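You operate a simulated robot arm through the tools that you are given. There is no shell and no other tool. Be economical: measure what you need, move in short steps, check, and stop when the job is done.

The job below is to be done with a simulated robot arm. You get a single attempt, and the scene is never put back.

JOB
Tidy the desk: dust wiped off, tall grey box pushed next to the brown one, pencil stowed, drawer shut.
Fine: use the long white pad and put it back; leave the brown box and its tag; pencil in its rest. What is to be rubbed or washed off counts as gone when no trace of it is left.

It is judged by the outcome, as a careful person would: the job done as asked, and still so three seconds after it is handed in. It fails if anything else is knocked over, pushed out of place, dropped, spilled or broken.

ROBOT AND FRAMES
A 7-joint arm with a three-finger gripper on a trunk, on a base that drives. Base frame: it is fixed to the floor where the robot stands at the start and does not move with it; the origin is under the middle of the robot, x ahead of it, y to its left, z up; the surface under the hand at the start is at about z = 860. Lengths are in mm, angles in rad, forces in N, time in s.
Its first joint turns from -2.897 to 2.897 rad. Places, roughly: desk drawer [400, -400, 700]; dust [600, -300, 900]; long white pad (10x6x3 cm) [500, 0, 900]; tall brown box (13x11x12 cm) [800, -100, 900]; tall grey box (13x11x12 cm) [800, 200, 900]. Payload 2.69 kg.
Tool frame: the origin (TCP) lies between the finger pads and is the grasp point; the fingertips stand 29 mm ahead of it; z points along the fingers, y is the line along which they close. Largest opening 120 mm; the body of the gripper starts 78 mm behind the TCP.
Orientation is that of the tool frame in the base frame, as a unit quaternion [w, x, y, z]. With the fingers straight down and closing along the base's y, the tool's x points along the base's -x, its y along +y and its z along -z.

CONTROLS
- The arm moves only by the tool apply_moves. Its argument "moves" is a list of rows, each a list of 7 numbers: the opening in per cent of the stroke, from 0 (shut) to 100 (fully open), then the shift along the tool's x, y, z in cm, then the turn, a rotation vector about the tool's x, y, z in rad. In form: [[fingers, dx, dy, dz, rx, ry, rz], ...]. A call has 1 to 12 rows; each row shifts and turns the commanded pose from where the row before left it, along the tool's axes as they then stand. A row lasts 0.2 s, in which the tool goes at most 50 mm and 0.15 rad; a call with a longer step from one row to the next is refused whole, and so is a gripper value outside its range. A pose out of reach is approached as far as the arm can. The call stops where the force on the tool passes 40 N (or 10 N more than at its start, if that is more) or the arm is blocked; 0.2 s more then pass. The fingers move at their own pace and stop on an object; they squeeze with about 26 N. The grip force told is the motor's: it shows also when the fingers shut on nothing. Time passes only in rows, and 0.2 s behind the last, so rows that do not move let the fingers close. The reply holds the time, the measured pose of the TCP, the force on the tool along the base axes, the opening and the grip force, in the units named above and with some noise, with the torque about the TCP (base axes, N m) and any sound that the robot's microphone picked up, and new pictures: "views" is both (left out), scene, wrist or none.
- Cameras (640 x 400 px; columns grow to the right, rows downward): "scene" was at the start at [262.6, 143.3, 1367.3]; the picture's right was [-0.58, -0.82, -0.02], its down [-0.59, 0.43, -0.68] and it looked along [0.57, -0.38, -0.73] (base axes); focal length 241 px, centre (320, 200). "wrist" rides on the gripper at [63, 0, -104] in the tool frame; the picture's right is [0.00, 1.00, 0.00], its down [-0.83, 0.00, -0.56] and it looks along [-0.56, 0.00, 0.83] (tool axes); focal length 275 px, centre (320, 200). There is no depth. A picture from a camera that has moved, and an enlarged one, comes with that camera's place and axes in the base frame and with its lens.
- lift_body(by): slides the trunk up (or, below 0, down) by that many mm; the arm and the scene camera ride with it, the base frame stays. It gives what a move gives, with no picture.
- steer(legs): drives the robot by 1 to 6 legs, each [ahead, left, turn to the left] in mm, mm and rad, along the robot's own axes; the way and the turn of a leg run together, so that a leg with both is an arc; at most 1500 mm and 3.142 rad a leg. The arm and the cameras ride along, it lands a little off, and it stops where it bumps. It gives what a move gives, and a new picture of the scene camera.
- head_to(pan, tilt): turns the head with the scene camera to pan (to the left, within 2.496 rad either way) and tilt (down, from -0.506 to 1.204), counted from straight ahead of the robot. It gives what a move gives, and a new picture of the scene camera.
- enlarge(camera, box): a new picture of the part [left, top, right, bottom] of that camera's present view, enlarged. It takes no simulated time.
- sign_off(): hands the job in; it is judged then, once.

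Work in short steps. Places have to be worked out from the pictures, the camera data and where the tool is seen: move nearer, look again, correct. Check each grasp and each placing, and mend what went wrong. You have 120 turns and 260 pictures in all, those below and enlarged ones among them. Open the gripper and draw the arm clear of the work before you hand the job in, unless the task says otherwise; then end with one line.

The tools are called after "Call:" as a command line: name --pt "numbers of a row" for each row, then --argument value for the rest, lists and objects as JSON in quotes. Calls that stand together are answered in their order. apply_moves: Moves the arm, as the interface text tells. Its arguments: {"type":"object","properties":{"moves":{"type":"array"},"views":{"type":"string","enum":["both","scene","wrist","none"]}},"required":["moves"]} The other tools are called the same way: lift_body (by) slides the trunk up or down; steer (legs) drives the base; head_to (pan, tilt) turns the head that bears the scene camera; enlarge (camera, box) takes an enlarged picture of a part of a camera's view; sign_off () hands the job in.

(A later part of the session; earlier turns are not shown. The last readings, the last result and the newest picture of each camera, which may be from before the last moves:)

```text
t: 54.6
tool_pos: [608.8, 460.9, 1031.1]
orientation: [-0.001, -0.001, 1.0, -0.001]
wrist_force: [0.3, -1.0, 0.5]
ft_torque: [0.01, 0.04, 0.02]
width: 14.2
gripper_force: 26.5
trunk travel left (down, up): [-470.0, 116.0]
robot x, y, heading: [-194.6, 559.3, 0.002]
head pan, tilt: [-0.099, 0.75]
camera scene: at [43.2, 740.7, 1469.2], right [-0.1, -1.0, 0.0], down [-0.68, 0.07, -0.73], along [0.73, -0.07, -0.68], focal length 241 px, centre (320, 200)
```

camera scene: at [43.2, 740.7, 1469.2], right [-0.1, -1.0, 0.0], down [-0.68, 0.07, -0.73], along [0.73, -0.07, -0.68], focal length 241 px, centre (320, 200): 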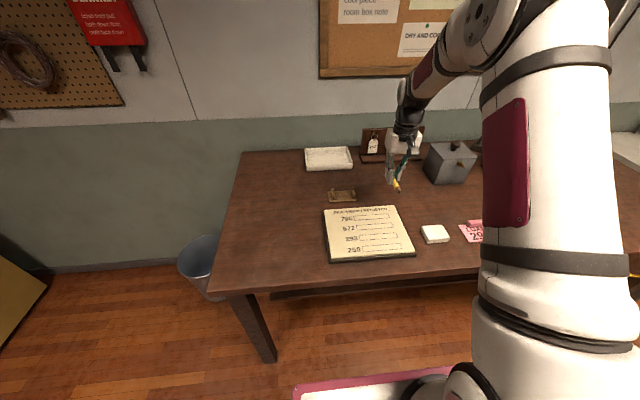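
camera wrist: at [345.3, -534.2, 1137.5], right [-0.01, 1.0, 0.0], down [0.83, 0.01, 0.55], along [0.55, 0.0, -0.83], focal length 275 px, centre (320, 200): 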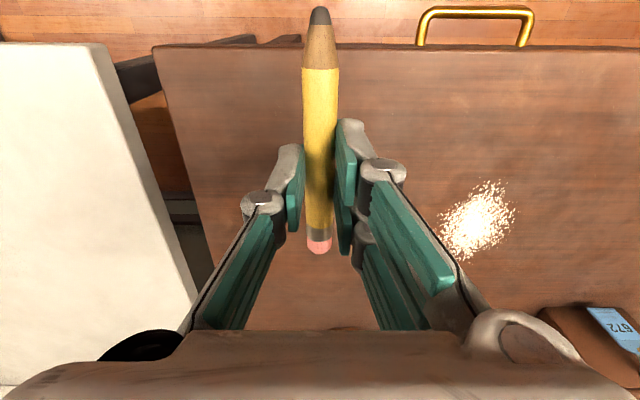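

Take an enlarged wrist-camera view of the rest before rotating.

Call:
enlarge --camera "wrist" --box '[380, 60, 640, 222]'

Call:
enlarge --camera "scene" --box '[290, 140, 450, 240]'

```text
2.46 times, centred on (510, 141) of wrist
camera zoom: at [545.1, 460.0, 1137.3], right [-0.01, 1.0, 0.0], down [0.83, 0.01, 0.56], along [0.56, 0.0, -0.83], focal length 678 px, centre (-148, 345)
```

zoom: 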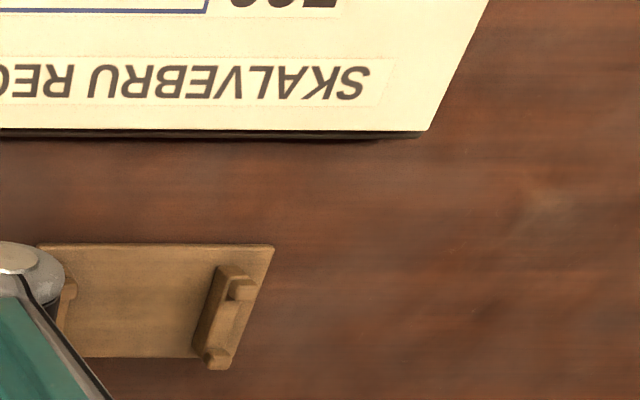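

```text
4.00 times, centred on (370, 190) of scene
camera zoom: at [43.2, 740.7, 1469.2], right [-0.1, -1.0, 0.0], down [-0.68, 0.07, -0.73], along [0.73, -0.07, -0.68], focal length 963 px, centre (120, 240)
```

zoom: 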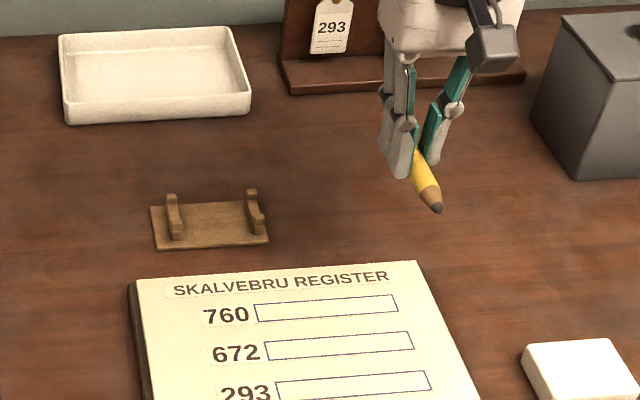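

The rest's plate spans x 675–740, y 543–648 (centre ≈ (706, 596)), its two U-supports at y≈564 and 628, so the pencil should lie along y. I move over it and turn the hand 90°.

Call:
apply_moves --pt "0 -2.45 3.4 0 0 0 0" --pt "0 -2.45 3.4 0 0 0 0" --pt "0 -2.45 3.4 0 0 0 0" --pt "0 -2.45 3.4 0 0 0 0" --pt "0 0 0 0 0 0 0.14" --pt "0 0 0 0 0 0 0.14" --pt "0 0 0 0 0 0 0.14" --pt "0 0 0 0 0 0 0.14" --views "none"

Call:
apply_moves --pt "0 0 0 0 0 0 0.14" --pt "0 0 0 0 0 0 0.14" --pt "0 0 0 0 0 0 0.14" --pt "0 0 0 0 0 0 0.14" --pt "0 0 0 0 0 0 0.14" --pt "0 0 0 0 0 0 0.14" --pt "0 0 0 0 0 0 0.14" --pt "0 0 0 0 0 0 0.03" --pt "0 0 0 0 0 0 0" --views "both"

```text
t: 56.4
tool_pos: [706.6, 596.5, 1030.2]
orientation: [0.0, 0.276, 0.961, -0.002]
wrist_force: [-0.7, 0.7, -0.5]
ft_torque: [0.0, 0.01, -0.03]
width: 14.0
gripper_force: 25.4
trunk travel left (down, up): [-470.0, 116.0]
robot x, y, heading: [-194.2, 560.3, -0.0]
head pan, tilt: [-0.099, 0.75]
```

```text
t: 58.4
tool_pos: [706.5, 595.8, 1029.7]
orientation: [0.001, 0.706, 0.708, -0.001]
wrist_force: [0.8, -0.5, 0.1]
ft_torque: [-0.01, -0.02, 0.01]
width: 14.6
gripper_force: 26.2
trunk travel left (down, up): [-470.0, 116.0]
robot x, y, heading: [-189.2, 559.3, -0.0]
head pan, tilt: [-0.099, 0.75]
camera scene: at [43.2, 740.7, 1469.2], right [-0.1, -1.0, 0.0], down [-0.68, 0.07, -0.73], along [0.73, -0.07, -0.68], focal length 241 px, centre (320, 200)
camera wrist: at [705.7, 659.6, 1136.2], right [1.0, 0.01, 0.0], down [0.01, -0.83, 0.56], along [0.0, -0.56, -0.83], focal length 275 px, centre (320, 200)
```

scene: 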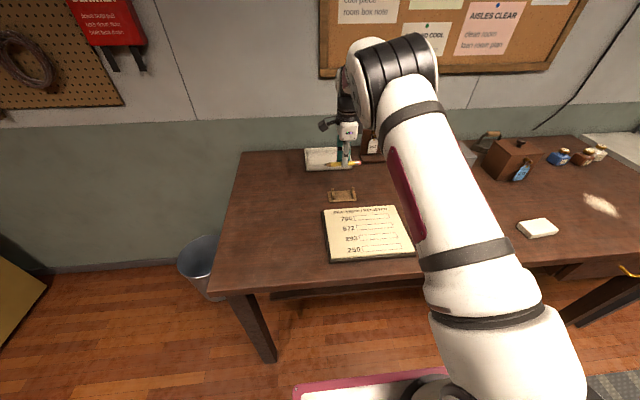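
wrist: 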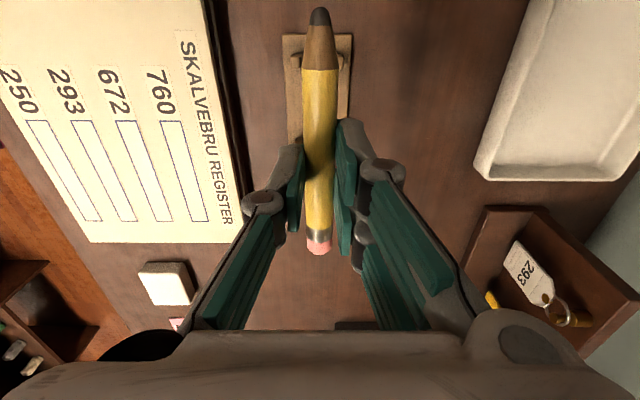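

Plate is centred under the pencil in x. I go down partway and look again.

Call:
apply_moves --pt "0 0 0 3 0 0 0" --pt "0 0 0 3 0 0 0" --pt "0 0 0 3 0 0 0" --pt "0 0 0 1 0 0 0" --pt "0 0 0 0 0 0 0" --views "wrist"

Call:
enlarge --camera "scene" --box '[290, 130, 410, 205]'

Call:
enlarge --camera "wrist" --box '[240, 0, 400, 100]'

```text
t: 59.6
tool_pos: [707.1, 594.4, 930.1]
orientation: [0.001, 0.706, 0.708, -0.002]
wrist_force: [0.1, 0.3, 0.1]
ft_torque: [0.01, 0.02, -0.02]
width: 14.3
gripper_force: 26.1
trunk travel left (down, up): [-470.0, 116.0]
robot x, y, heading: [-192.5, 563.1, -0.004]
head pan, tilt: [-0.099, 0.75]
camera wrist: at [705.4, 658.6, 1035.7], right [1.0, 0.01, 0.0], down [0.01, -0.83, 0.56], along [0.0, -0.56, -0.83], focal length 275 px, centre (320, 200)
```

wrist: 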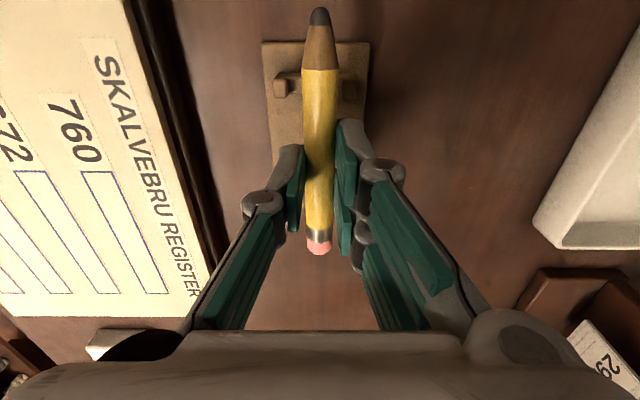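

```text
5.33 times, centred on (350, 168) of scene
camera zoom: at [43.2, 740.7, 1469.2], right [-0.1, -1.0, 0.0], down [-0.68, 0.07, -0.73], along [0.73, -0.07, -0.68], focal length 1284 px, centre (160, 373)
```

zoom: 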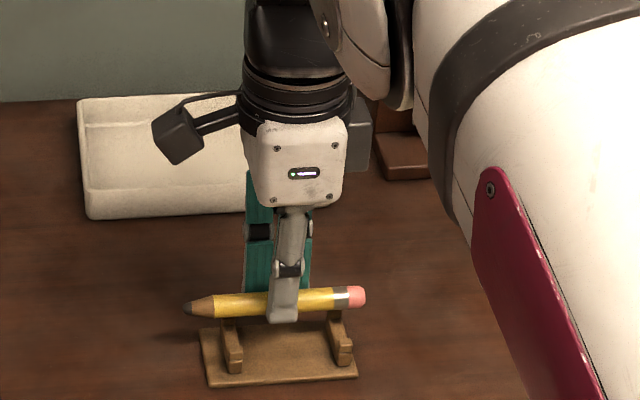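

```text
4.00 times, centred on (320, 50) of wrist
camera zoom: at [705.4, 658.6, 1035.7], right [1.0, 0.01, 0.0], down [0.01, -0.83, 0.56], along [0.0, -0.56, -0.83], focal length 1101 px, centre (320, 800)
```

zoom: 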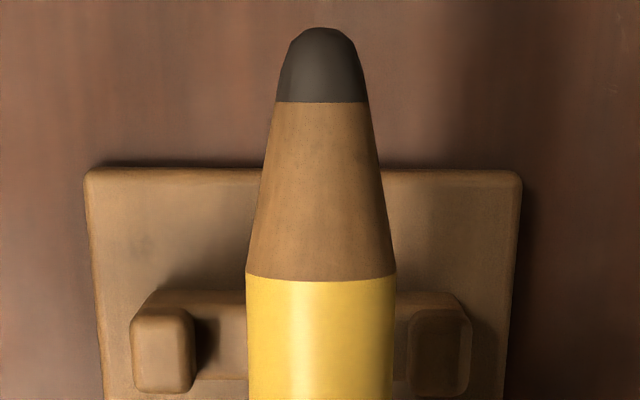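

The pencil is about 2.4 mm off the U centre in x (gap 27 mm). I correct that and lower in small steps watching force.

Call:
apply_moves --pt "0 0 -0.24 0 0 0 0" --pt "0 0 0 0.6 0 0 0" --pt "0 0 0 0.6 0 0 0" --pt "0 0 0 0 0 0 0" --views "none"

Call:
enlarge --camera "scene" --box '[310, 160, 390, 210]'

Call:
enlarge --camera "wrist" --box '[240, 0, 400, 100]'

```text
t: 60.6
tool_pos: [703.9, 596.1, 920.6]
orientation: [0.002, 0.706, 0.708, -0.001]
wrist_force: [0.8, -0.6, -0.4]
ft_torque: [-0.02, 0.02, 0.03]
width: 14.3
gripper_force: 25.8
trunk travel left (down, up): [-470.0, 116.0]
robot x, y, heading: [-190.1, 562.0, -0.0]
head pan, tilt: [-0.099, 0.75]
```

```text
8.00 times, centred on (350, 185) of scene
camera zoom: at [43.2, 740.7, 1469.2], right [-0.1, -1.0, 0.0], down [-0.68, 0.07, -0.73], along [0.73, -0.07, -0.68], focal length 1926 px, centre (80, 320)
```

zoom: 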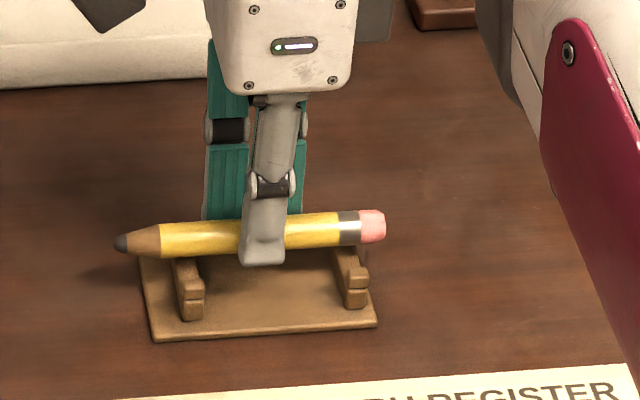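

```text
4.00 times, centred on (320, 50) of wrist
camera zoom: at [702.8, 659.0, 1025.2], right [1.0, 0.01, 0.0], down [0.01, -0.83, 0.56], along [0.0, -0.56, -0.83], focal length 1101 px, centre (320, 800)
```

zoom: 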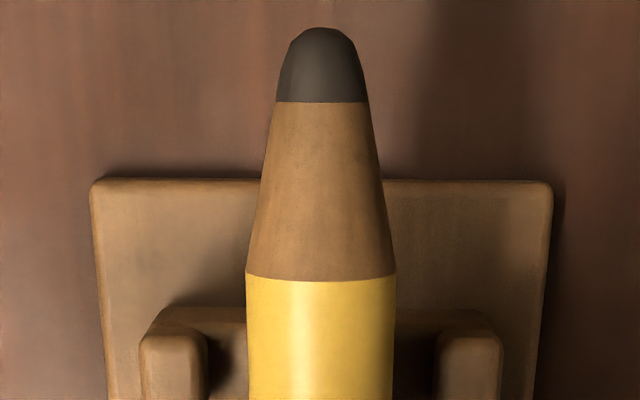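

Well centred now. Lower further in small steps.

Call:
apply_moves --pt "0 0 0 0.4 0 0 0" --pt "0 0 0 0.4 0 0 0" --pt "0 0 0 0.4 0 0 0" --pt "0 0 0 0 0 0 0" --views "none"

Call:
apply_moves --pt "0 0 0 0.3 0 0 0" --pt "0 0 0 0 0 0 0" --views "none"

Call:
enlarge --camera "scene" --box '[310, 160, 390, 210]'

```text
t: 61.6
tool_pos: [705.3, 596.4, 909.1]
orientation: [0.002, 0.707, 0.708, 0.0]
wrist_force: [-2.3, 0.6, 13.3]
ft_torque: [0.24, 0.08, 0.02]
width: 14.0
gripper_force: 25.8
trunk travel left (down, up): [-470.0, 116.0]
robot x, y, heading: [-193.5, 559.0, 0.0]
head pan, tilt: [-0.099, 0.75]
```

```text
t: 62.2
tool_pos: [706.2, 595.4, 908.2]
orientation: [0.004, 0.706, 0.708, 0.0]
wrist_force: [4.4, 2.0, 28.0]
ft_torque: [0.1, -0.1, 0.05]
width: 14.5
gripper_force: 26.3
trunk travel left (down, up): [-470.0, 116.0]
robot x, y, heading: [-190.7, 559.2, -0.004]
head pan, tilt: [-0.099, 0.75]
```

```text
8.00 times, centred on (350, 185) of scene
camera zoom: at [42.1, 740.7, 1469.4], right [-0.1, -1.0, 0.0], down [-0.68, 0.07, -0.73], along [0.73, -0.07, -0.68], focal length 1926 px, centre (80, 320)
```

zoom: 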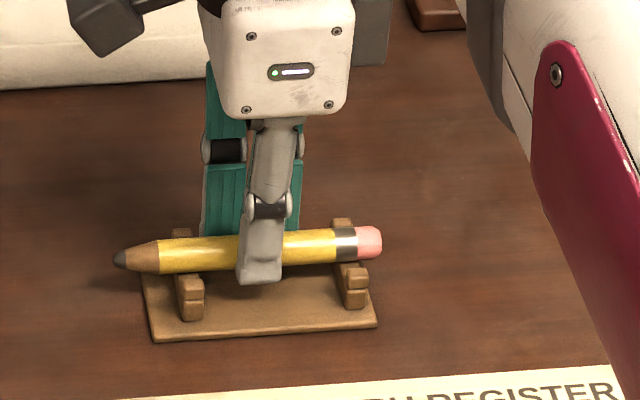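

Contact force confirms the pencil rests on the supports. I relieve the pressure slightly and open a little.

Call:
apply_moves --pt "0 0 0 -0.25 0 0 0" --pt "6 0 0 0 0 0 0" --pt "15 0 0 0 0 0 0" --pt "25 0 0 0 0 0 0" --pt "25 0 0 0 0 0 0" --pt "25 0 0 0 0 0 0" --views "wrist"

Call:
enlarge --camera "scene" --box '[310, 160, 390, 210]'

```text
t: 63.6
tool_pos: [705.1, 595.3, 906.4]
orientation: [0.0, 0.706, 0.708, -0.002]
wrist_force: [-1.0, 0.5, -0.2]
ft_torque: [-0.05, -0.03, -0.02]
width: 30.0
gripper_force: 0.1
trunk travel left (down, up): [-470.0, 116.0]
robot x, y, heading: [-193.2, 563.8, 0.003]
head pan, tilt: [-0.099, 0.75]
camera wrist: at [703.2, 658.9, 1012.2], right [1.0, 0.01, 0.0], down [0.01, -0.83, 0.56], along [0.0, -0.56, -0.83], focal length 275 px, centre (320, 200)
```

wrist: 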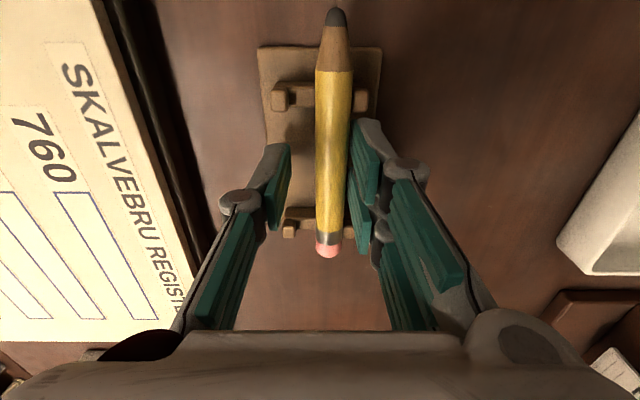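

```text
8.00 times, centred on (350, 185) of scene
camera zoom: at [43.2, 740.7, 1469.2], right [-0.1, -1.0, 0.0], down [-0.68, 0.07, -0.73], along [0.73, -0.07, -0.68], focal length 1926 px, centre (80, 320)
```

zoom: 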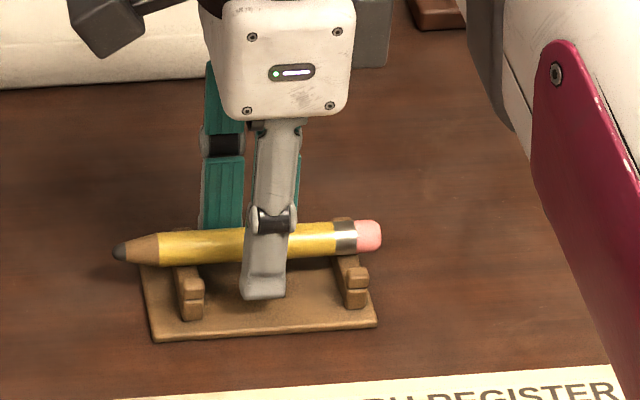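

The pencil rests in the supports (rolled slightly to the back prongs). I open a bit more and rise.

Call:
apply_moves --pt "40 0 0 0 0 0 0" --pt "40 0 0 0 0 0 0" --pt "40 0 0 -1 0 0 0" --pt "40 0 0 -2 0 0 0" --pt "40 0 0 -4 0 0 0" --pt "40 0 0 -4 0 0 0" --pt "40 0 0 -4 0 0 0" --views "wrist"

Call:
enlarge --camera "scene" --box '[310, 160, 390, 210]'

```text
t: 65.2
tool_pos: [706.2, 594.0, 1056.5]
orientation: [0.0, 0.707, 0.708, -0.002]
wrist_force: [0.7, 0.4, 0.0]
ft_torque: [0.01, 0.03, -0.03]
width: 48.1
gripper_force: 0.2
trunk travel left (down, up): [-470.0, 116.0]
robot x, y, heading: [-193.7, 562.7, -0.0]
head pan, tilt: [-0.099, 0.75]
camera wrist: at [704.6, 658.4, 1161.2], right [1.0, 0.01, 0.0], down [0.01, -0.83, 0.56], along [0.0, -0.56, -0.83], focal length 275 px, centre (320, 200)
```

wrist: 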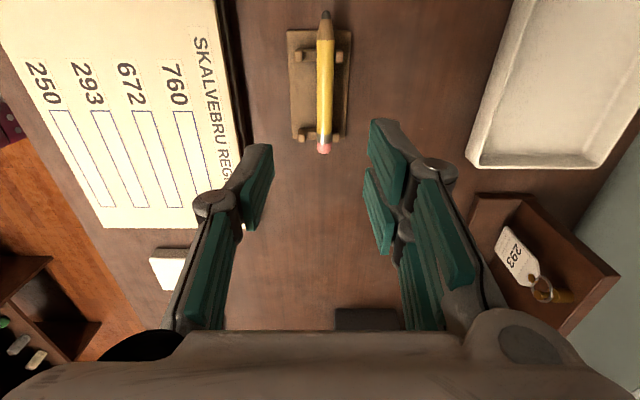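

```text
8.00 times, centred on (350, 185) of scene
camera zoom: at [43.5, 740.7, 1469.1], right [-0.1, -1.0, 0.0], down [-0.68, 0.07, -0.73], along [0.73, -0.07, -0.68], focal length 1926 px, centre (80, 320)
```

zoom: 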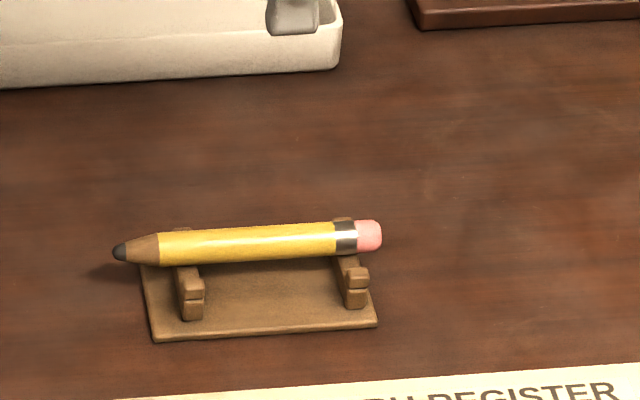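

The pencil is stowed in its rest. Next the grey box: I judge it at x 736–850, y 90–222, the brown one at y -180…-40. With fingers spread along x I'll push its +y face; first drive right/ahead.

Call:
steer --legs '[[0, -290, 0], [80, 0, 0]]'

Call:
apply_moves --pt "60 0 0 0 0 0 0" --views "wrist"

Call:
head_to --pan -0.3 --tilt 0.7

```text
t: 67.9
tool_pos: [788.1, 312.4, 1054.9]
orientation: [0.0, 0.705, 0.709, -0.002]
wrist_force: [0.3, 0.4, -0.4]
ft_torque: [0.02, -0.01, 0.0]
width: 47.9
gripper_force: 0.1
trunk travel left (down, up): [-470.0, 116.0]
robot x, y, heading: [-109.2, 274.5, 0.004]
head pan, tilt: [-0.099, 0.75]
camera scene: at [123.4, 455.6, 1469.2], right [-0.09, -1.0, 0.0], down [-0.68, 0.06, -0.73], along [0.73, -0.07, -0.68], focal length 241 px, centre (320, 200)
```

scene: 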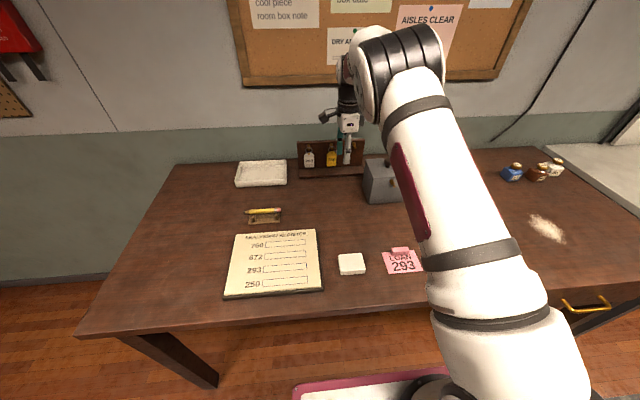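

```text
t: 68.3
tool_pos: [787.6, 312.4, 1056.3]
orientation: [0.0, 0.704, 0.71, -0.002]
wrist_force: [-0.4, -0.3, 0.3]
ft_torque: [-0.01, -0.01, -0.02]
width: 72.3
gripper_force: 0.0
trunk travel left (down, up): [-470.0, 116.0]
robot x, y, heading: [-110.9, 274.9, 0.004]
head pan, tilt: [-0.099, 0.75]
camera wrist: at [785.2, 376.4, 1161.3], right [1.0, 0.01, 0.0], down [0.01, -0.83, 0.56], along [0.01, -0.56, -0.83], focal length 275 px, centre (320, 200)
```

wrist: 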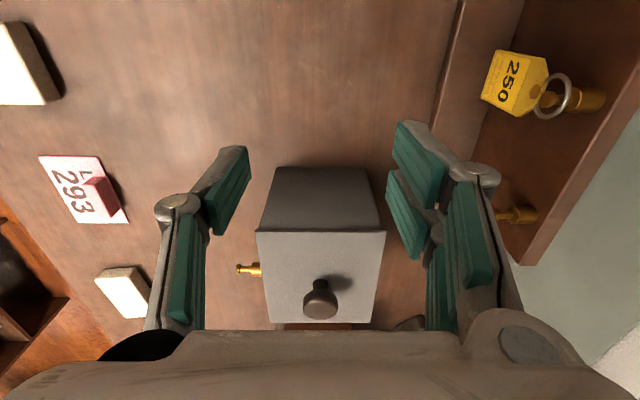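

```text
t: 69.0
tool_pos: [786.5, 312.2, 1054.2]
orientation: [0.0, 0.705, 0.709, -0.003]
wrist_force: [0.5, -1.1, -0.4]
ft_torque: [0.05, 0.01, -0.02]
width: 71.9
gripper_force: 0.1
trunk travel left (down, up): [-470.0, 116.0]
robot x, y, heading: [-115.5, 272.9, 0.006]
head pan, tilt: [-0.3, 0.7]
camera scene: at [122.3, 438.8, 1473.4], right [-0.29, -0.96, 0.0], down [-0.62, 0.19, -0.76], along [0.73, -0.22, -0.64], focal length 241 px, centre (320, 200)
```

scene: 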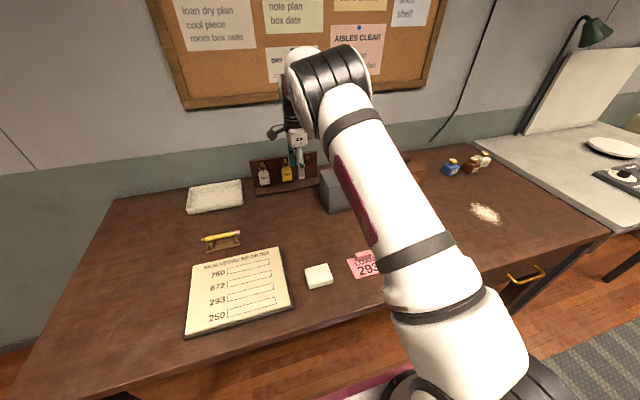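

The grey box's near (+y) face is at y≈221, x 733–852. I centre the hand on x=793, y≈262 and go down to z≈915.

Call:
apply_moves --pt "60 -2.5 0.3 2 0 0 0" --pt "60 -2.5 0.3 3 0 0 0" --pt "60 0 0 3 0 0 0" --pt "60 0 0 3 0 0 0" --pt "60 0 0 3 0 0 0" --pt "60 0 0 0 0 0 0" --views "wrist"

Call:
enlarge --camera "scene" --box '[230, 120, 430, 245]'

```text
t: 70.4
tool_pos: [793.5, 260.6, 916.3]
orientation: [0.001, 0.705, 0.709, -0.002]
wrist_force: [0.0, -0.5, 0.3]
ft_torque: [0.02, 0.03, -0.01]
width: 71.9
gripper_force: 0.1
trunk travel left (down, up): [-470.0, 116.0]
robot x, y, heading: [-114.1, 275.7, 0.006]
head pan, tilt: [-0.3, 0.7]
camera wrist: at [791.6, 323.9, 1021.8], right [1.0, 0.01, 0.0], down [0.01, -0.83, 0.56], along [0.01, -0.56, -0.83], focal length 275 px, centre (320, 200)
```

wrist: 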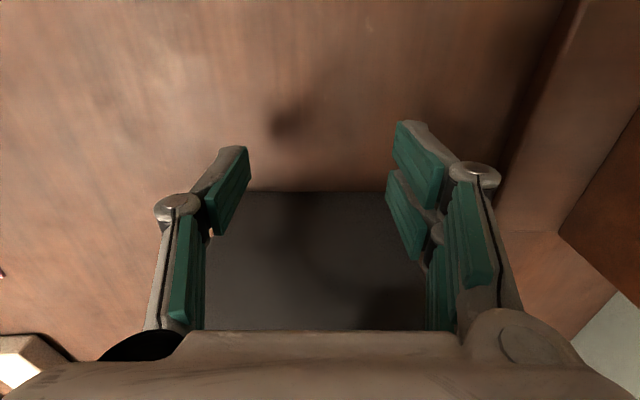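

```text
3.20 times, centred on (330, 182) of scene
camera zoom: at [122.2, 438.7, 1473.4], right [-0.29, -0.96, 0.0], down [-0.62, 0.19, -0.76], along [0.73, -0.22, -0.64], focal length 770 px, centre (288, 256)
```

zoom: 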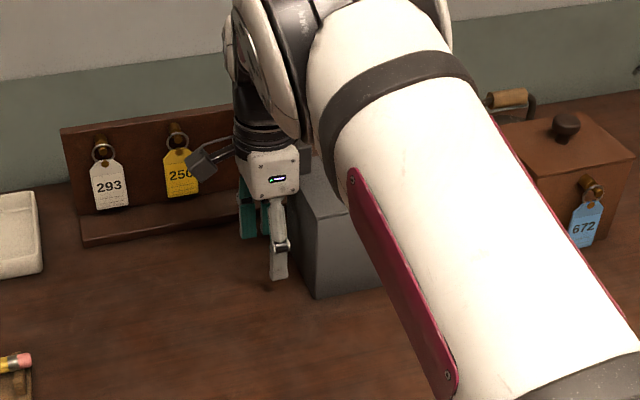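

The fingers straddle nicely. Brown's left face is at y≈-42 by two views, so the grey box must go about -124 mm. I push slowly, in two stages.

Call:
apply_moves --pt "60 -1 0 0 0 0 0" --pt "60 -1 0 0 0 0 0" --pt "60 -1 0 0 0 0 0" --pt "60 -1 0 0 0 0 0" --pt "60 -1 0 0 0 0 0" --pt "60 -1 0 0 0 0 0" --pt "60 -1 0 0 0 0 0" --pt "60 -1 0 0 0 0 0" --pt "60 0 0 0 0 0 0" --views "wrist"

Call:
enlarge --camera "scene" --box '[230, 120, 430, 245]'

```text
t: 72.4
tool_pos: [794.8, 182.0, 915.1]
orientation: [0.001, 0.705, 0.709, -0.001]
wrist_force: [0.9, 1.8, 0.1]
ft_torque: [0.04, -0.02, -0.01]
width: 72.0
gripper_force: 0.0
trunk travel left (down, up): [-470.0, 116.0]
robot x, y, heading: [-110.6, 273.2, 0.005]
head pan, tilt: [-0.3, 0.7]
camera wrist: at [792.2, 246.3, 1021.8], right [1.0, 0.01, 0.0], down [0.01, -0.83, 0.56], along [0.01, -0.56, -0.83], focal length 275 px, centre (320, 200)
```

wrist: 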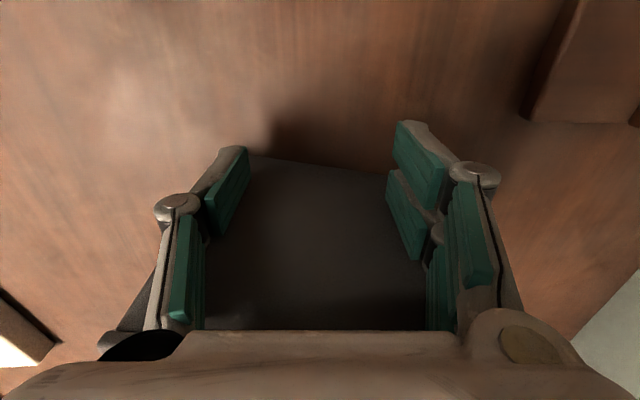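

```text
3.20 times, centred on (330, 182) of scene
camera zoom: at [122.3, 438.8, 1473.4], right [-0.29, -0.96, 0.0], down [-0.62, 0.19, -0.76], along [0.73, -0.22, -0.64], focal length 770 px, centre (288, 256)
```

zoom: 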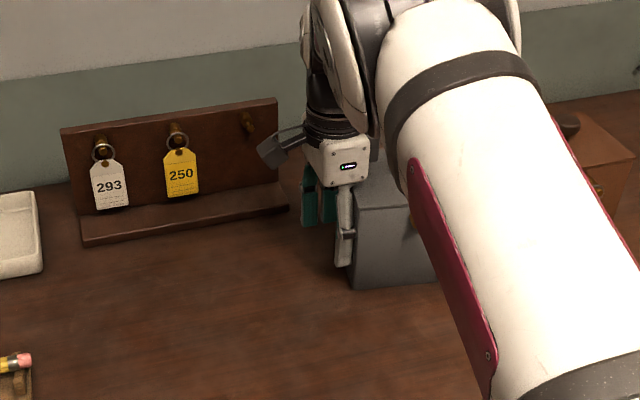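

The box turned a little (its face runs from (749,171) to (840,160)), leaving only the left finger in contact, which should straighten it. I push slower and look.

Call:
apply_moves --pt "60 -0.4 0 0 0 0 0" --pt "60 -0.4 0 0 0 0 0" --pt "60 -0.4 0 0 0 0 0" --pt "60 -0.4 0 0 0 0 0" --pt "60 -0.4 0 0 0 0 0" --pt "60 -0.4 0 0 0 0 0" --pt "60 -0.4 0 0 0 0 0" --pt "60 0 0 0 0 0 0" --views "wrist"

```text
t: 74.2
tool_pos: [794.1, 153.6, 917.0]
orientation: [0.001, 0.704, 0.71, -0.001]
wrist_force: [0.4, 1.3, 0.8]
ft_torque: [-0.04, -0.02, 0.04]
width: 72.1
gripper_force: 0.0
trunk travel left (down, up): [-470.0, 116.0]
robot x, y, heading: [-109.9, 272.5, 0.005]
head pan, tilt: [-0.3, 0.7]
camera wrist: at [791.8, 217.3, 1022.3], right [1.0, 0.01, 0.0], down [0.01, -0.83, 0.56], along [0.01, -0.56, -0.83], focal length 275 px, centre (320, 200)
```

wrist: 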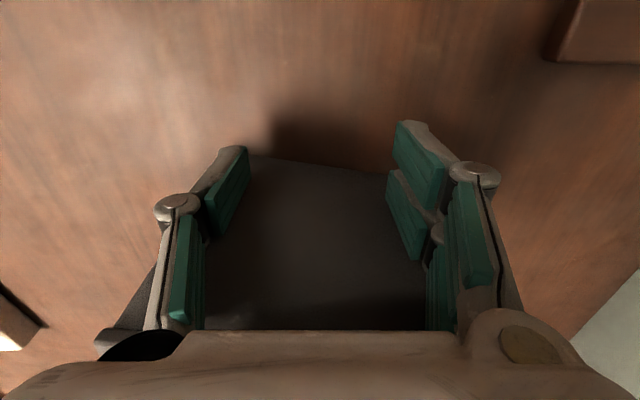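

The skew is steady, so one finger evidently stands ~10 mm proud. I rotate the hand by -0.12 rad about its axis while pushing on, to square the box.

Call:
apply_moves --pt "60 -0.3 0 0 0 0 -0.03" --pt "60 -0.3 0 0 0 0 -0.03" --pt "60 -0.3 0 0 0 0 -0.03" --pt "60 -0.3 0 0 0 0 -0.03" --pt "60 -0.3 0 0 0 0 0" --pt "60 -0.3 0 0 0 0 0" --pt "60 0 0 0 0 0 0" --views "wrist"

Call:
head_to --pan -0.5 --tilt 0.7

```text
t: 75.8
tool_pos: [795.2, 136.4, 916.3]
orientation: [0.001, 0.661, 0.751, -0.002]
wrist_force: [-0.4, 2.0, 1.4]
ft_torque: [0.04, 0.02, -0.08]
width: 72.0
gripper_force: 0.0
trunk travel left (down, up): [-470.0, 116.0]
robot x, y, heading: [-111.4, 273.4, 0.004]
head pan, tilt: [-0.3, 0.7]
camera wrist: at [785.9, 200.1, 1022.1], right [0.99, 0.13, 0.0], down [0.11, -0.82, 0.56], along [0.07, -0.55, -0.83], focal length 275 px, centre (320, 200)
```

wrist: 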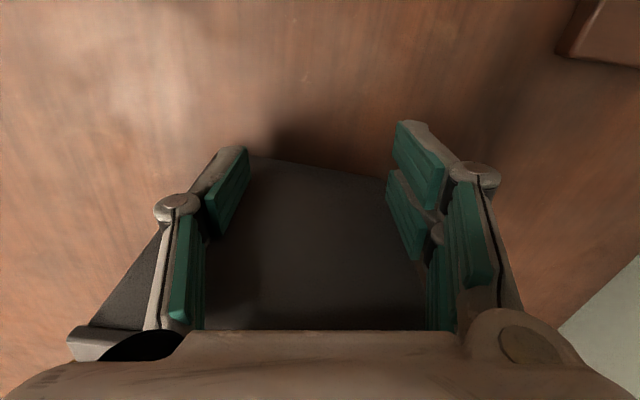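

```text
t: 76.5
tool_pos: [794.5, 136.3, 916.6]
orientation: [0.0, 0.661, 0.751, -0.002]
wrist_force: [-0.3, 1.6, 1.0]
ft_torque: [0.02, 0.02, -0.11]
width: 71.9
gripper_force: 0.0
trunk travel left (down, up): [-470.0, 116.0]
robot x, y, heading: [-110.7, 275.0, 0.006]
head pan, tilt: [-0.499, 0.7]
camera scene: at [115.8, 423.2, 1473.4], right [-0.47, -0.88, 0.0], down [-0.57, 0.31, -0.76], along [0.67, -0.36, -0.64], focal length 241 px, centre (320, 200)
```

scene: 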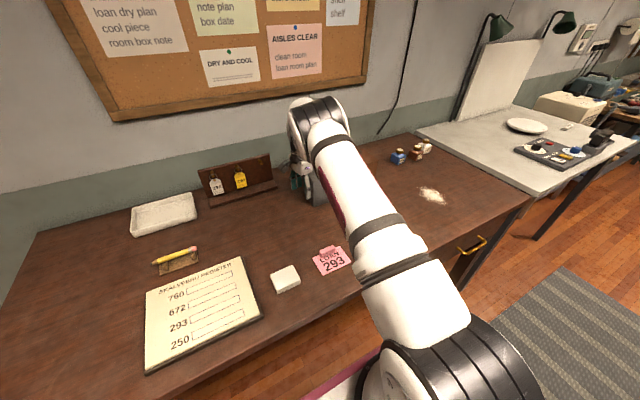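

The box skew fell from 0.12 to about 0.05 rad. I turn slightly more and push another centimetre.

Call:
apply_moves --pt "60 -0.2 0 0 0 0 -0.025" --pt "60 -0.2 0 0 0 0 -0.025" --pt "60 -0.25 0 0 0 0 0" --pt "60 -0.25 0 0 0 0 0" --pt "60 0 0 0 0 0 0" --views "wrist"

Call:
enlarge --camera "scene" --box '[240, 110, 400, 210]'

```text
t: 77.7
tool_pos: [795.5, 128.6, 917.0]
orientation: [0.001, 0.642, 0.767, -0.002]
wrist_force: [0.4, 1.7, 0.9]
ft_torque: [0.04, 0.01, -0.08]
width: 72.2
gripper_force: 0.3
trunk travel left (down, up): [-470.0, 116.0]
robot x, y, heading: [-111.1, 270.3, 0.002]
head pan, tilt: [-0.499, 0.7]
camera wrist: at [783.8, 190.3, 1022.4], right [0.98, 0.18, 0.0], down [0.15, -0.82, 0.56], along [0.1, -0.55, -0.83], focal length 275 px, centre (320, 200)
```

wrist: 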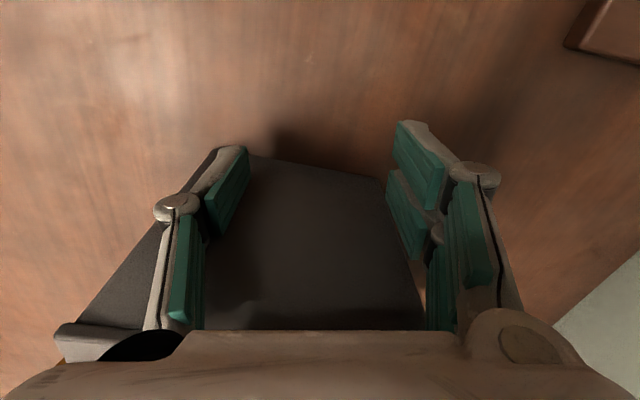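

```text
4.00 times, centred on (320, 160) of scene
camera zoom: at [115.8, 423.2, 1473.4], right [-0.47, -0.88, 0.0], down [-0.57, 0.31, -0.76], along [0.67, -0.36, -0.64], focal length 963 px, centre (320, 360)
```

zoom: 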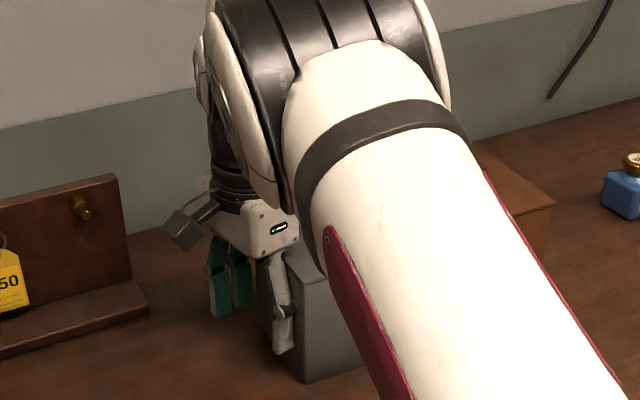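

By the corners, the face now runs (732,110)–(843,109): square, gap to brown about 20 mm. I back off, close the fingers, square the hand and push the last ~12 mm at the centre x≈788.

Call:
apply_moves --pt "60 1.5 0 0 0 0 0" --pt "60 1 0 0 0 0 0" --pt "30 0 0 0 0 0 0.085" --pt "0 0 0 0 0 0 0.085" --pt "0 0 -0.5 0 0 0 0.0085" --pt "0 0 0 0 0 0 0" --pt "0 0 0 0 0 0 0" --views "wrist"

```text
t: 79.3
tool_pos: [787.6, 152.7, 918.2]
orientation: [0.001, 0.708, 0.706, -0.001]
wrist_force: [-1.9, -0.1, -0.3]
ft_torque: [-0.01, 0.01, -0.05]
width: 0.1
gripper_force: 26.1
trunk travel left (down, up): [-470.0, 116.0]
robot x, y, heading: [-112.2, 273.8, 0.006]
head pan, tilt: [-0.499, 0.7]
camera wrist: at [786.1, 215.9, 1023.1], right [1.0, 0.0, 0.0], down [0.0, -0.83, 0.56], along [0.0, -0.56, -0.83], focal length 275 px, centre (320, 200)
```

wrist: 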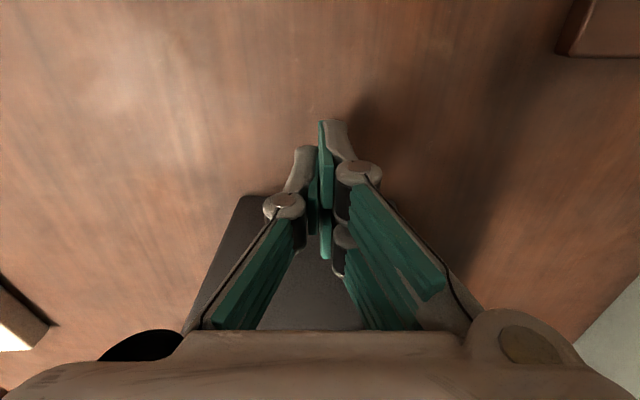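

I lift to get a clear look at both boxes before the final push.

Call:
apply_moves --pt "0 1 0 -4 0 0 0" --pt "0 1 0 -4 0 0 0" --pt "0 0 0 -4 0 0 0" --pt "0 0 0 -4 0 0 0" --pt "0 0 0 -4 0 0 0" --pt "0 0 0 0 0 0 0" --views "wrist"

```text
t: 80.7
tool_pos: [787.0, 173.1, 1117.5]
orientation: [0.001, 0.708, 0.707, -0.002]
wrist_force: [0.4, 0.6, -0.8]
ft_torque: [0.0, 0.03, 0.02]
width: 0.1
gripper_force: 26.0
trunk travel left (down, up): [-470.0, 116.0]
robot x, y, heading: [-117.8, 273.2, 0.001]
head pan, tilt: [-0.499, 0.7]
camera wrist: at [786.1, 237.0, 1223.0], right [1.0, 0.0, 0.0], down [0.0, -0.83, 0.56], along [0.0, -0.56, -0.83], focal length 275 px, centre (320, 200)
```

wrist: 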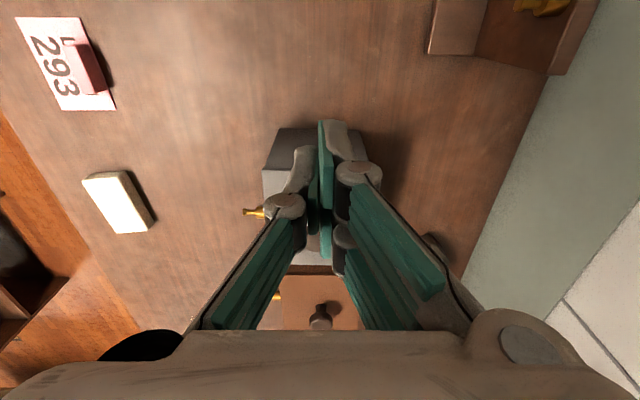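

From above: gap to the brown box ≈19 mm, skew only ≈0.04 rad. I go down again and push the last bit at x≈777 (slightly off centre to square it).

Call:
apply_moves --pt "0 0 -1 4 0 0 0" --pt "0 0 0 4 0 0 0" --pt "0 0 0 4 0 0 0" --pt "0 0 0 4 0 0 0" --pt "0 0 0 4 0 0 0" --pt "0 -2 0 0 0 0 0" --pt "0 -1.5 0 0 0 0 0" --pt "0 -1 0 0 0 0 0" --pt "0 0 0 0 0 0 0" --views "wrist"

```text
t: 82.7
tool_pos: [778.3, 127.9, 916.9]
orientation: [0.0, 0.708, 0.707, -0.002]
wrist_force: [-1.1, 2.1, -0.3]
ft_torque: [0.05, 0.0, 0.02]
width: 0.0
gripper_force: 25.8
trunk travel left (down, up): [-470.0, 116.0]
robot x, y, heading: [-111.2, 274.6, 0.002]
head pan, tilt: [-0.499, 0.7]
camera wrist: at [776.7, 191.8, 1021.6], right [1.0, 0.0, 0.0], down [0.0, -0.83, 0.56], along [0.0, -0.56, -0.83], focal length 275 px, centre (320, 200)
```

wrist: 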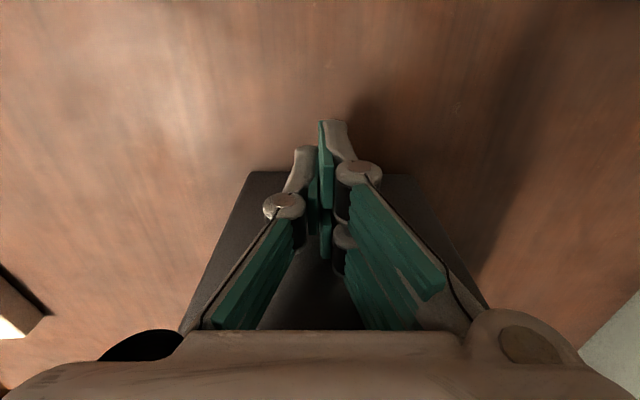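

Contact is just made (face at y≈105). I push 8 mm more, slowly, and inspect.

Call:
apply_moves --pt "0 -0.2 0 0 0 0 0" --pt "0 -0.2 0 0 0 0 0" --pt "0 -0.2 0 0 0 0 0" --pt "0 -0.2 0 0 0 0 0" --pt "0 0 0 0 0 0 0" --pt "0 2 0 0 0 0 0" --pt "0 2 0 0 0 0 0" --pt "0 0 0 -4 0 0 0" --pt "0 0 0 -4 0 0 0" --pt "0 0 0 -4 0 0 0" --pt "0 0 0 -4 0 0 0" --pt "0 0 0 -4 0 0 0" --views "wrist"

Call:
enlarge --camera "wrist" --box '[220, 110, 420, 335]'

```text
t: 85.3
tool_pos: [779.5, 160.1, 1115.9]
orientation: [0.002, 0.707, 0.707, -0.002]
wrist_force: [0.1, 0.5, -0.2]
ft_torque: [-0.02, 0.03, -0.02]
width: 0.0
gripper_force: 26.1
trunk travel left (down, up): [-470.0, 116.0]
robot x, y, heading: [-111.7, 273.0, 0.005]
head pan, tilt: [-0.499, 0.7]
camera wrist: at [778.3, 224.0, 1222.0], right [1.0, 0.0, 0.0], down [0.0, -0.83, 0.56], along [0.0, -0.56, -0.83], focal length 275 px, centre (320, 200)
```

wrist: 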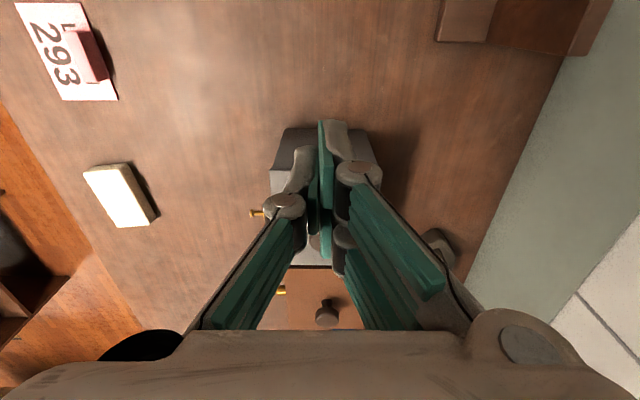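

```text
1.78 times, centred on (320, 222) of wrist
camera zoom: at [778.3, 224.0, 1222.0], right [1.0, 0.0, 0.0], down [0.0, -0.83, 0.56], along [0.0, -0.56, -0.83], focal length 489 px, centre (320, 160)
```

zoom: 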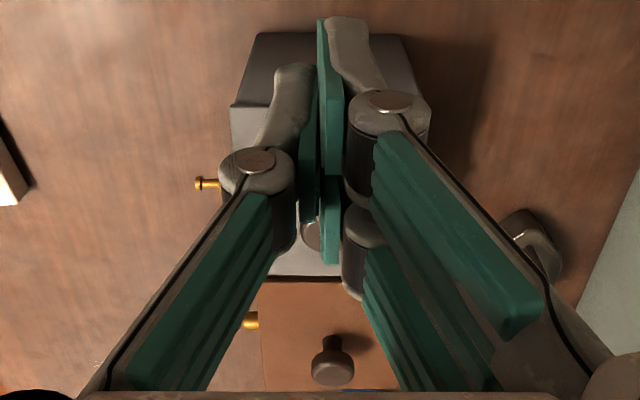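

The grey box now stands ~6–8 mm beside the brown one, square and the brown one untouched. Next, wiping: I drive right and back slightly to have pad and dust in easy reach.

Call:
steer --legs '[[-120, -420, 0]]'

Call:
apply_moves --pt "30 0 -4 0 0 0 0" --pt "60 2 -4 0 0 0 0" --pt "80 3 -3 2 0 0 0" --pt "80 3 -3 2 0 0 0" --pt "80 3 -2 2 0 0 0" --pt "80 3 0 2 0 0 0" --pt "80 3 0 0 0 0 0" --pt "80 0 0 0 0 0 0" --views "both"

```text
t: 88.0
tool_pos: [660.6, -261.9, 1115.9]
orientation: [0.001, 0.709, 0.705, -0.001]
wrist_force: [-0.4, -0.3, 0.3]
ft_torque: [0.03, 0.03, -0.01]
width: 0.0
gripper_force: 25.7
trunk travel left (down, up): [-470.0, 116.0]
robot x, y, heading: [-230.9, -145.5, 0.004]
head pan, tilt: [-0.499, 0.7]
camera scene: at [-2.2, 2.5, 1473.4], right [-0.48, -0.88, 0.0], down [-0.57, 0.31, -0.76], along [0.67, -0.36, -0.64], focal length 241 px, centre (320, 200)
```

scene: 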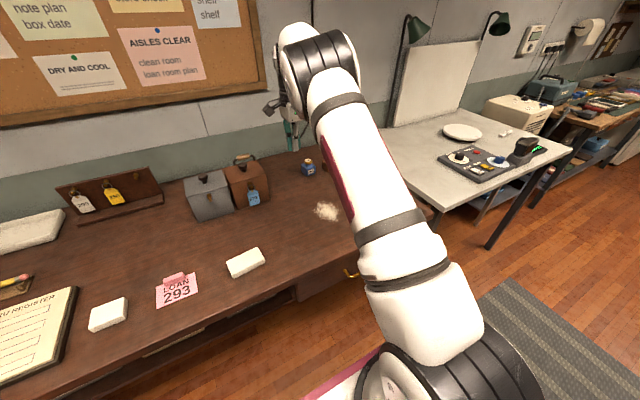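

```text
t: 89.8
tool_pos: [502.3, -92.4, 1033.8]
orientation: [0.002, 0.709, 0.705, -0.002]
wrist_force: [0.2, 0.1, 0.1]
ft_torque: [0.03, 0.01, 0.01]
width: 95.9
gripper_force: 0.0
trunk travel left (down, up): [-470.0, 116.0]
robot x, y, heading: [-230.5, -147.8, -0.003]
head pan, tilt: [-0.499, 0.7]
camera scene: at [-2.3, 2.5, 1473.4], right [-0.48, -0.88, 0.0], down [-0.57, 0.31, -0.76], along [0.67, -0.36, -0.64], focal length 241 px, centre (320, 200)
camera wrist: at [502.0, -29.0, 1140.2], right [1.0, 0.0, 0.0], down [0.0, -0.83, 0.56], along [0.0, -0.56, -0.83], focal length 275 px, centre (320, 200)
```

scene: 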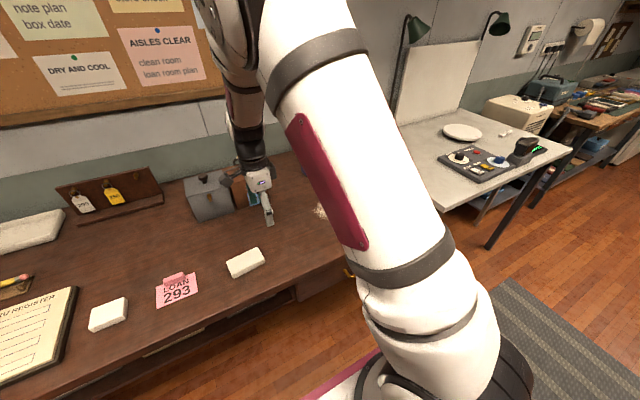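
wrist: 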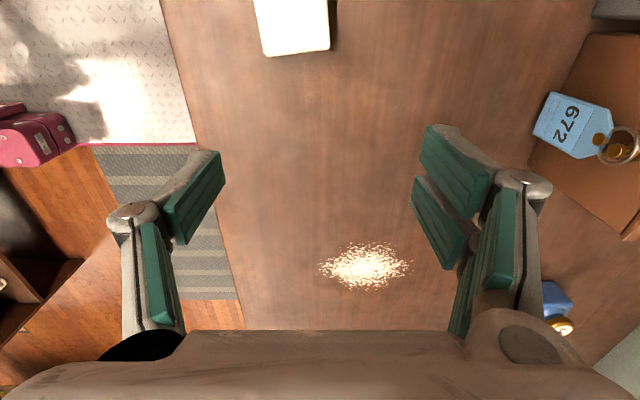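

The pad's -y end is at about y=-54, x 455–510. I zoom with the scene camera to get its full outline and angle.

Call:
enlarge --camera "scene" --box '[205, 235, 285, 285]'

Call:
enlarge --camera "wrist" --box '[280, 200, 440, 300]'

Call:
enlarge --camera "scene" --box '[150, 130, 310, 230]'

```text
8.00 times, centred on (245, 260) of scene
camera zoom: at [-2.3, 2.5, 1473.4], right [-0.48, -0.88, 0.0], down [-0.57, 0.31, -0.76], along [0.67, -0.36, -0.64], focal length 1926 px, centre (920, -280)
```

zoom: 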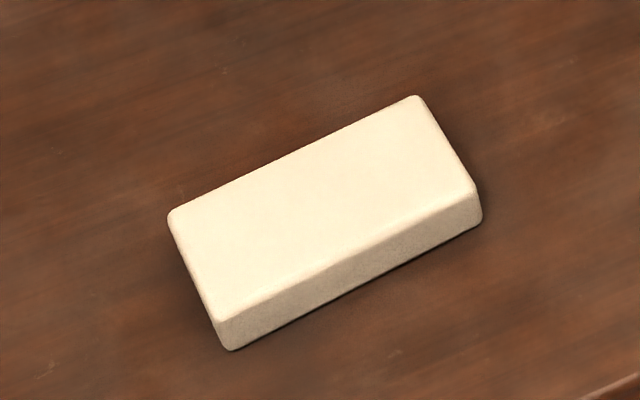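

```text
4.00 times, centred on (360, 250) of wrist
camera zoom: at [502.0, -29.0, 1140.2], right [1.0, 0.0, 0.0], down [0.0, -0.83, 0.56], along [0.0, -0.56, -0.83], focal length 1101 px, centre (160, 0)
```

zoom: 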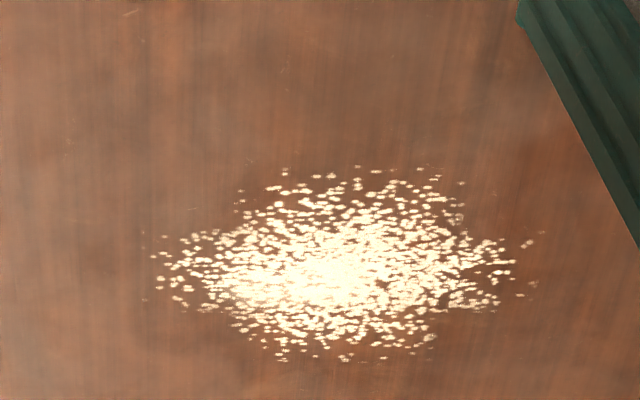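

```text
4.00 times, centred on (230, 180) of scene
camera zoom: at [-2.3, 2.5, 1473.4], right [-0.48, -0.88, 0.0], down [-0.57, 0.31, -0.76], along [0.67, -0.36, -0.64], focal length 963 px, centre (680, 280)
```

zoom: 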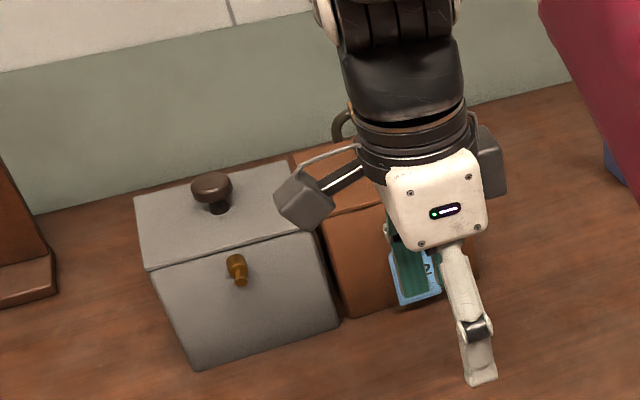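

Pad centre ≈ (475, -7), turned ≈0.105 rad. I move over it, rotate to match, and descend partway.

Call:
apply_moves --pt "80 2.9 -0.9 0 0 0 -0.05" --pt "80 2.8 -0.9 0 0 0 -0.05" --pt "80 2.8 -0.5 2 0 0 0" --pt "80 0 0 3 0 0 0" --pt "80 0 0 2 0 0 0" --pt "80 0 0 0 0 0 0" --views "wrist"

```text
t: 91.2
tool_pos: [474.5, -7.4, 965.5]
orientation: [0.001, 0.672, 0.74, -0.001]
wrist_force: [0.7, 0.3, 0.7]
ft_torque: [0.02, 0.01, 0.04]
width: 95.9
gripper_force: 0.1
trunk travel left (down, up): [-470.0, 116.0]
robot x, y, heading: [-229.9, -148.3, 0.002]
head pan, tilt: [-0.499, 0.7]
camera wrist: at [466.8, 56.1, 1071.0], right [0.99, 0.1, 0.0], down [0.08, -0.83, 0.56], along [0.05, -0.56, -0.83], focal length 275 px, centre (320, 200)
```

wrist: 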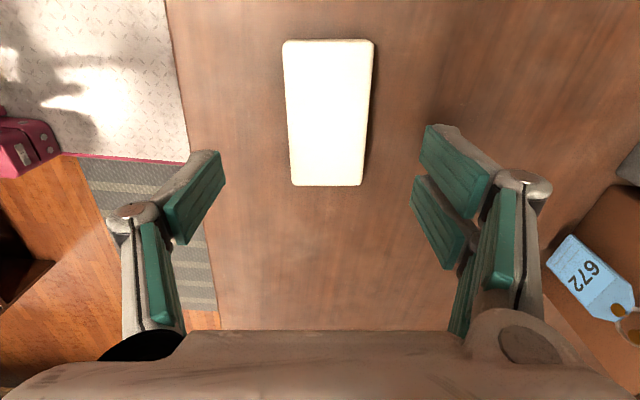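

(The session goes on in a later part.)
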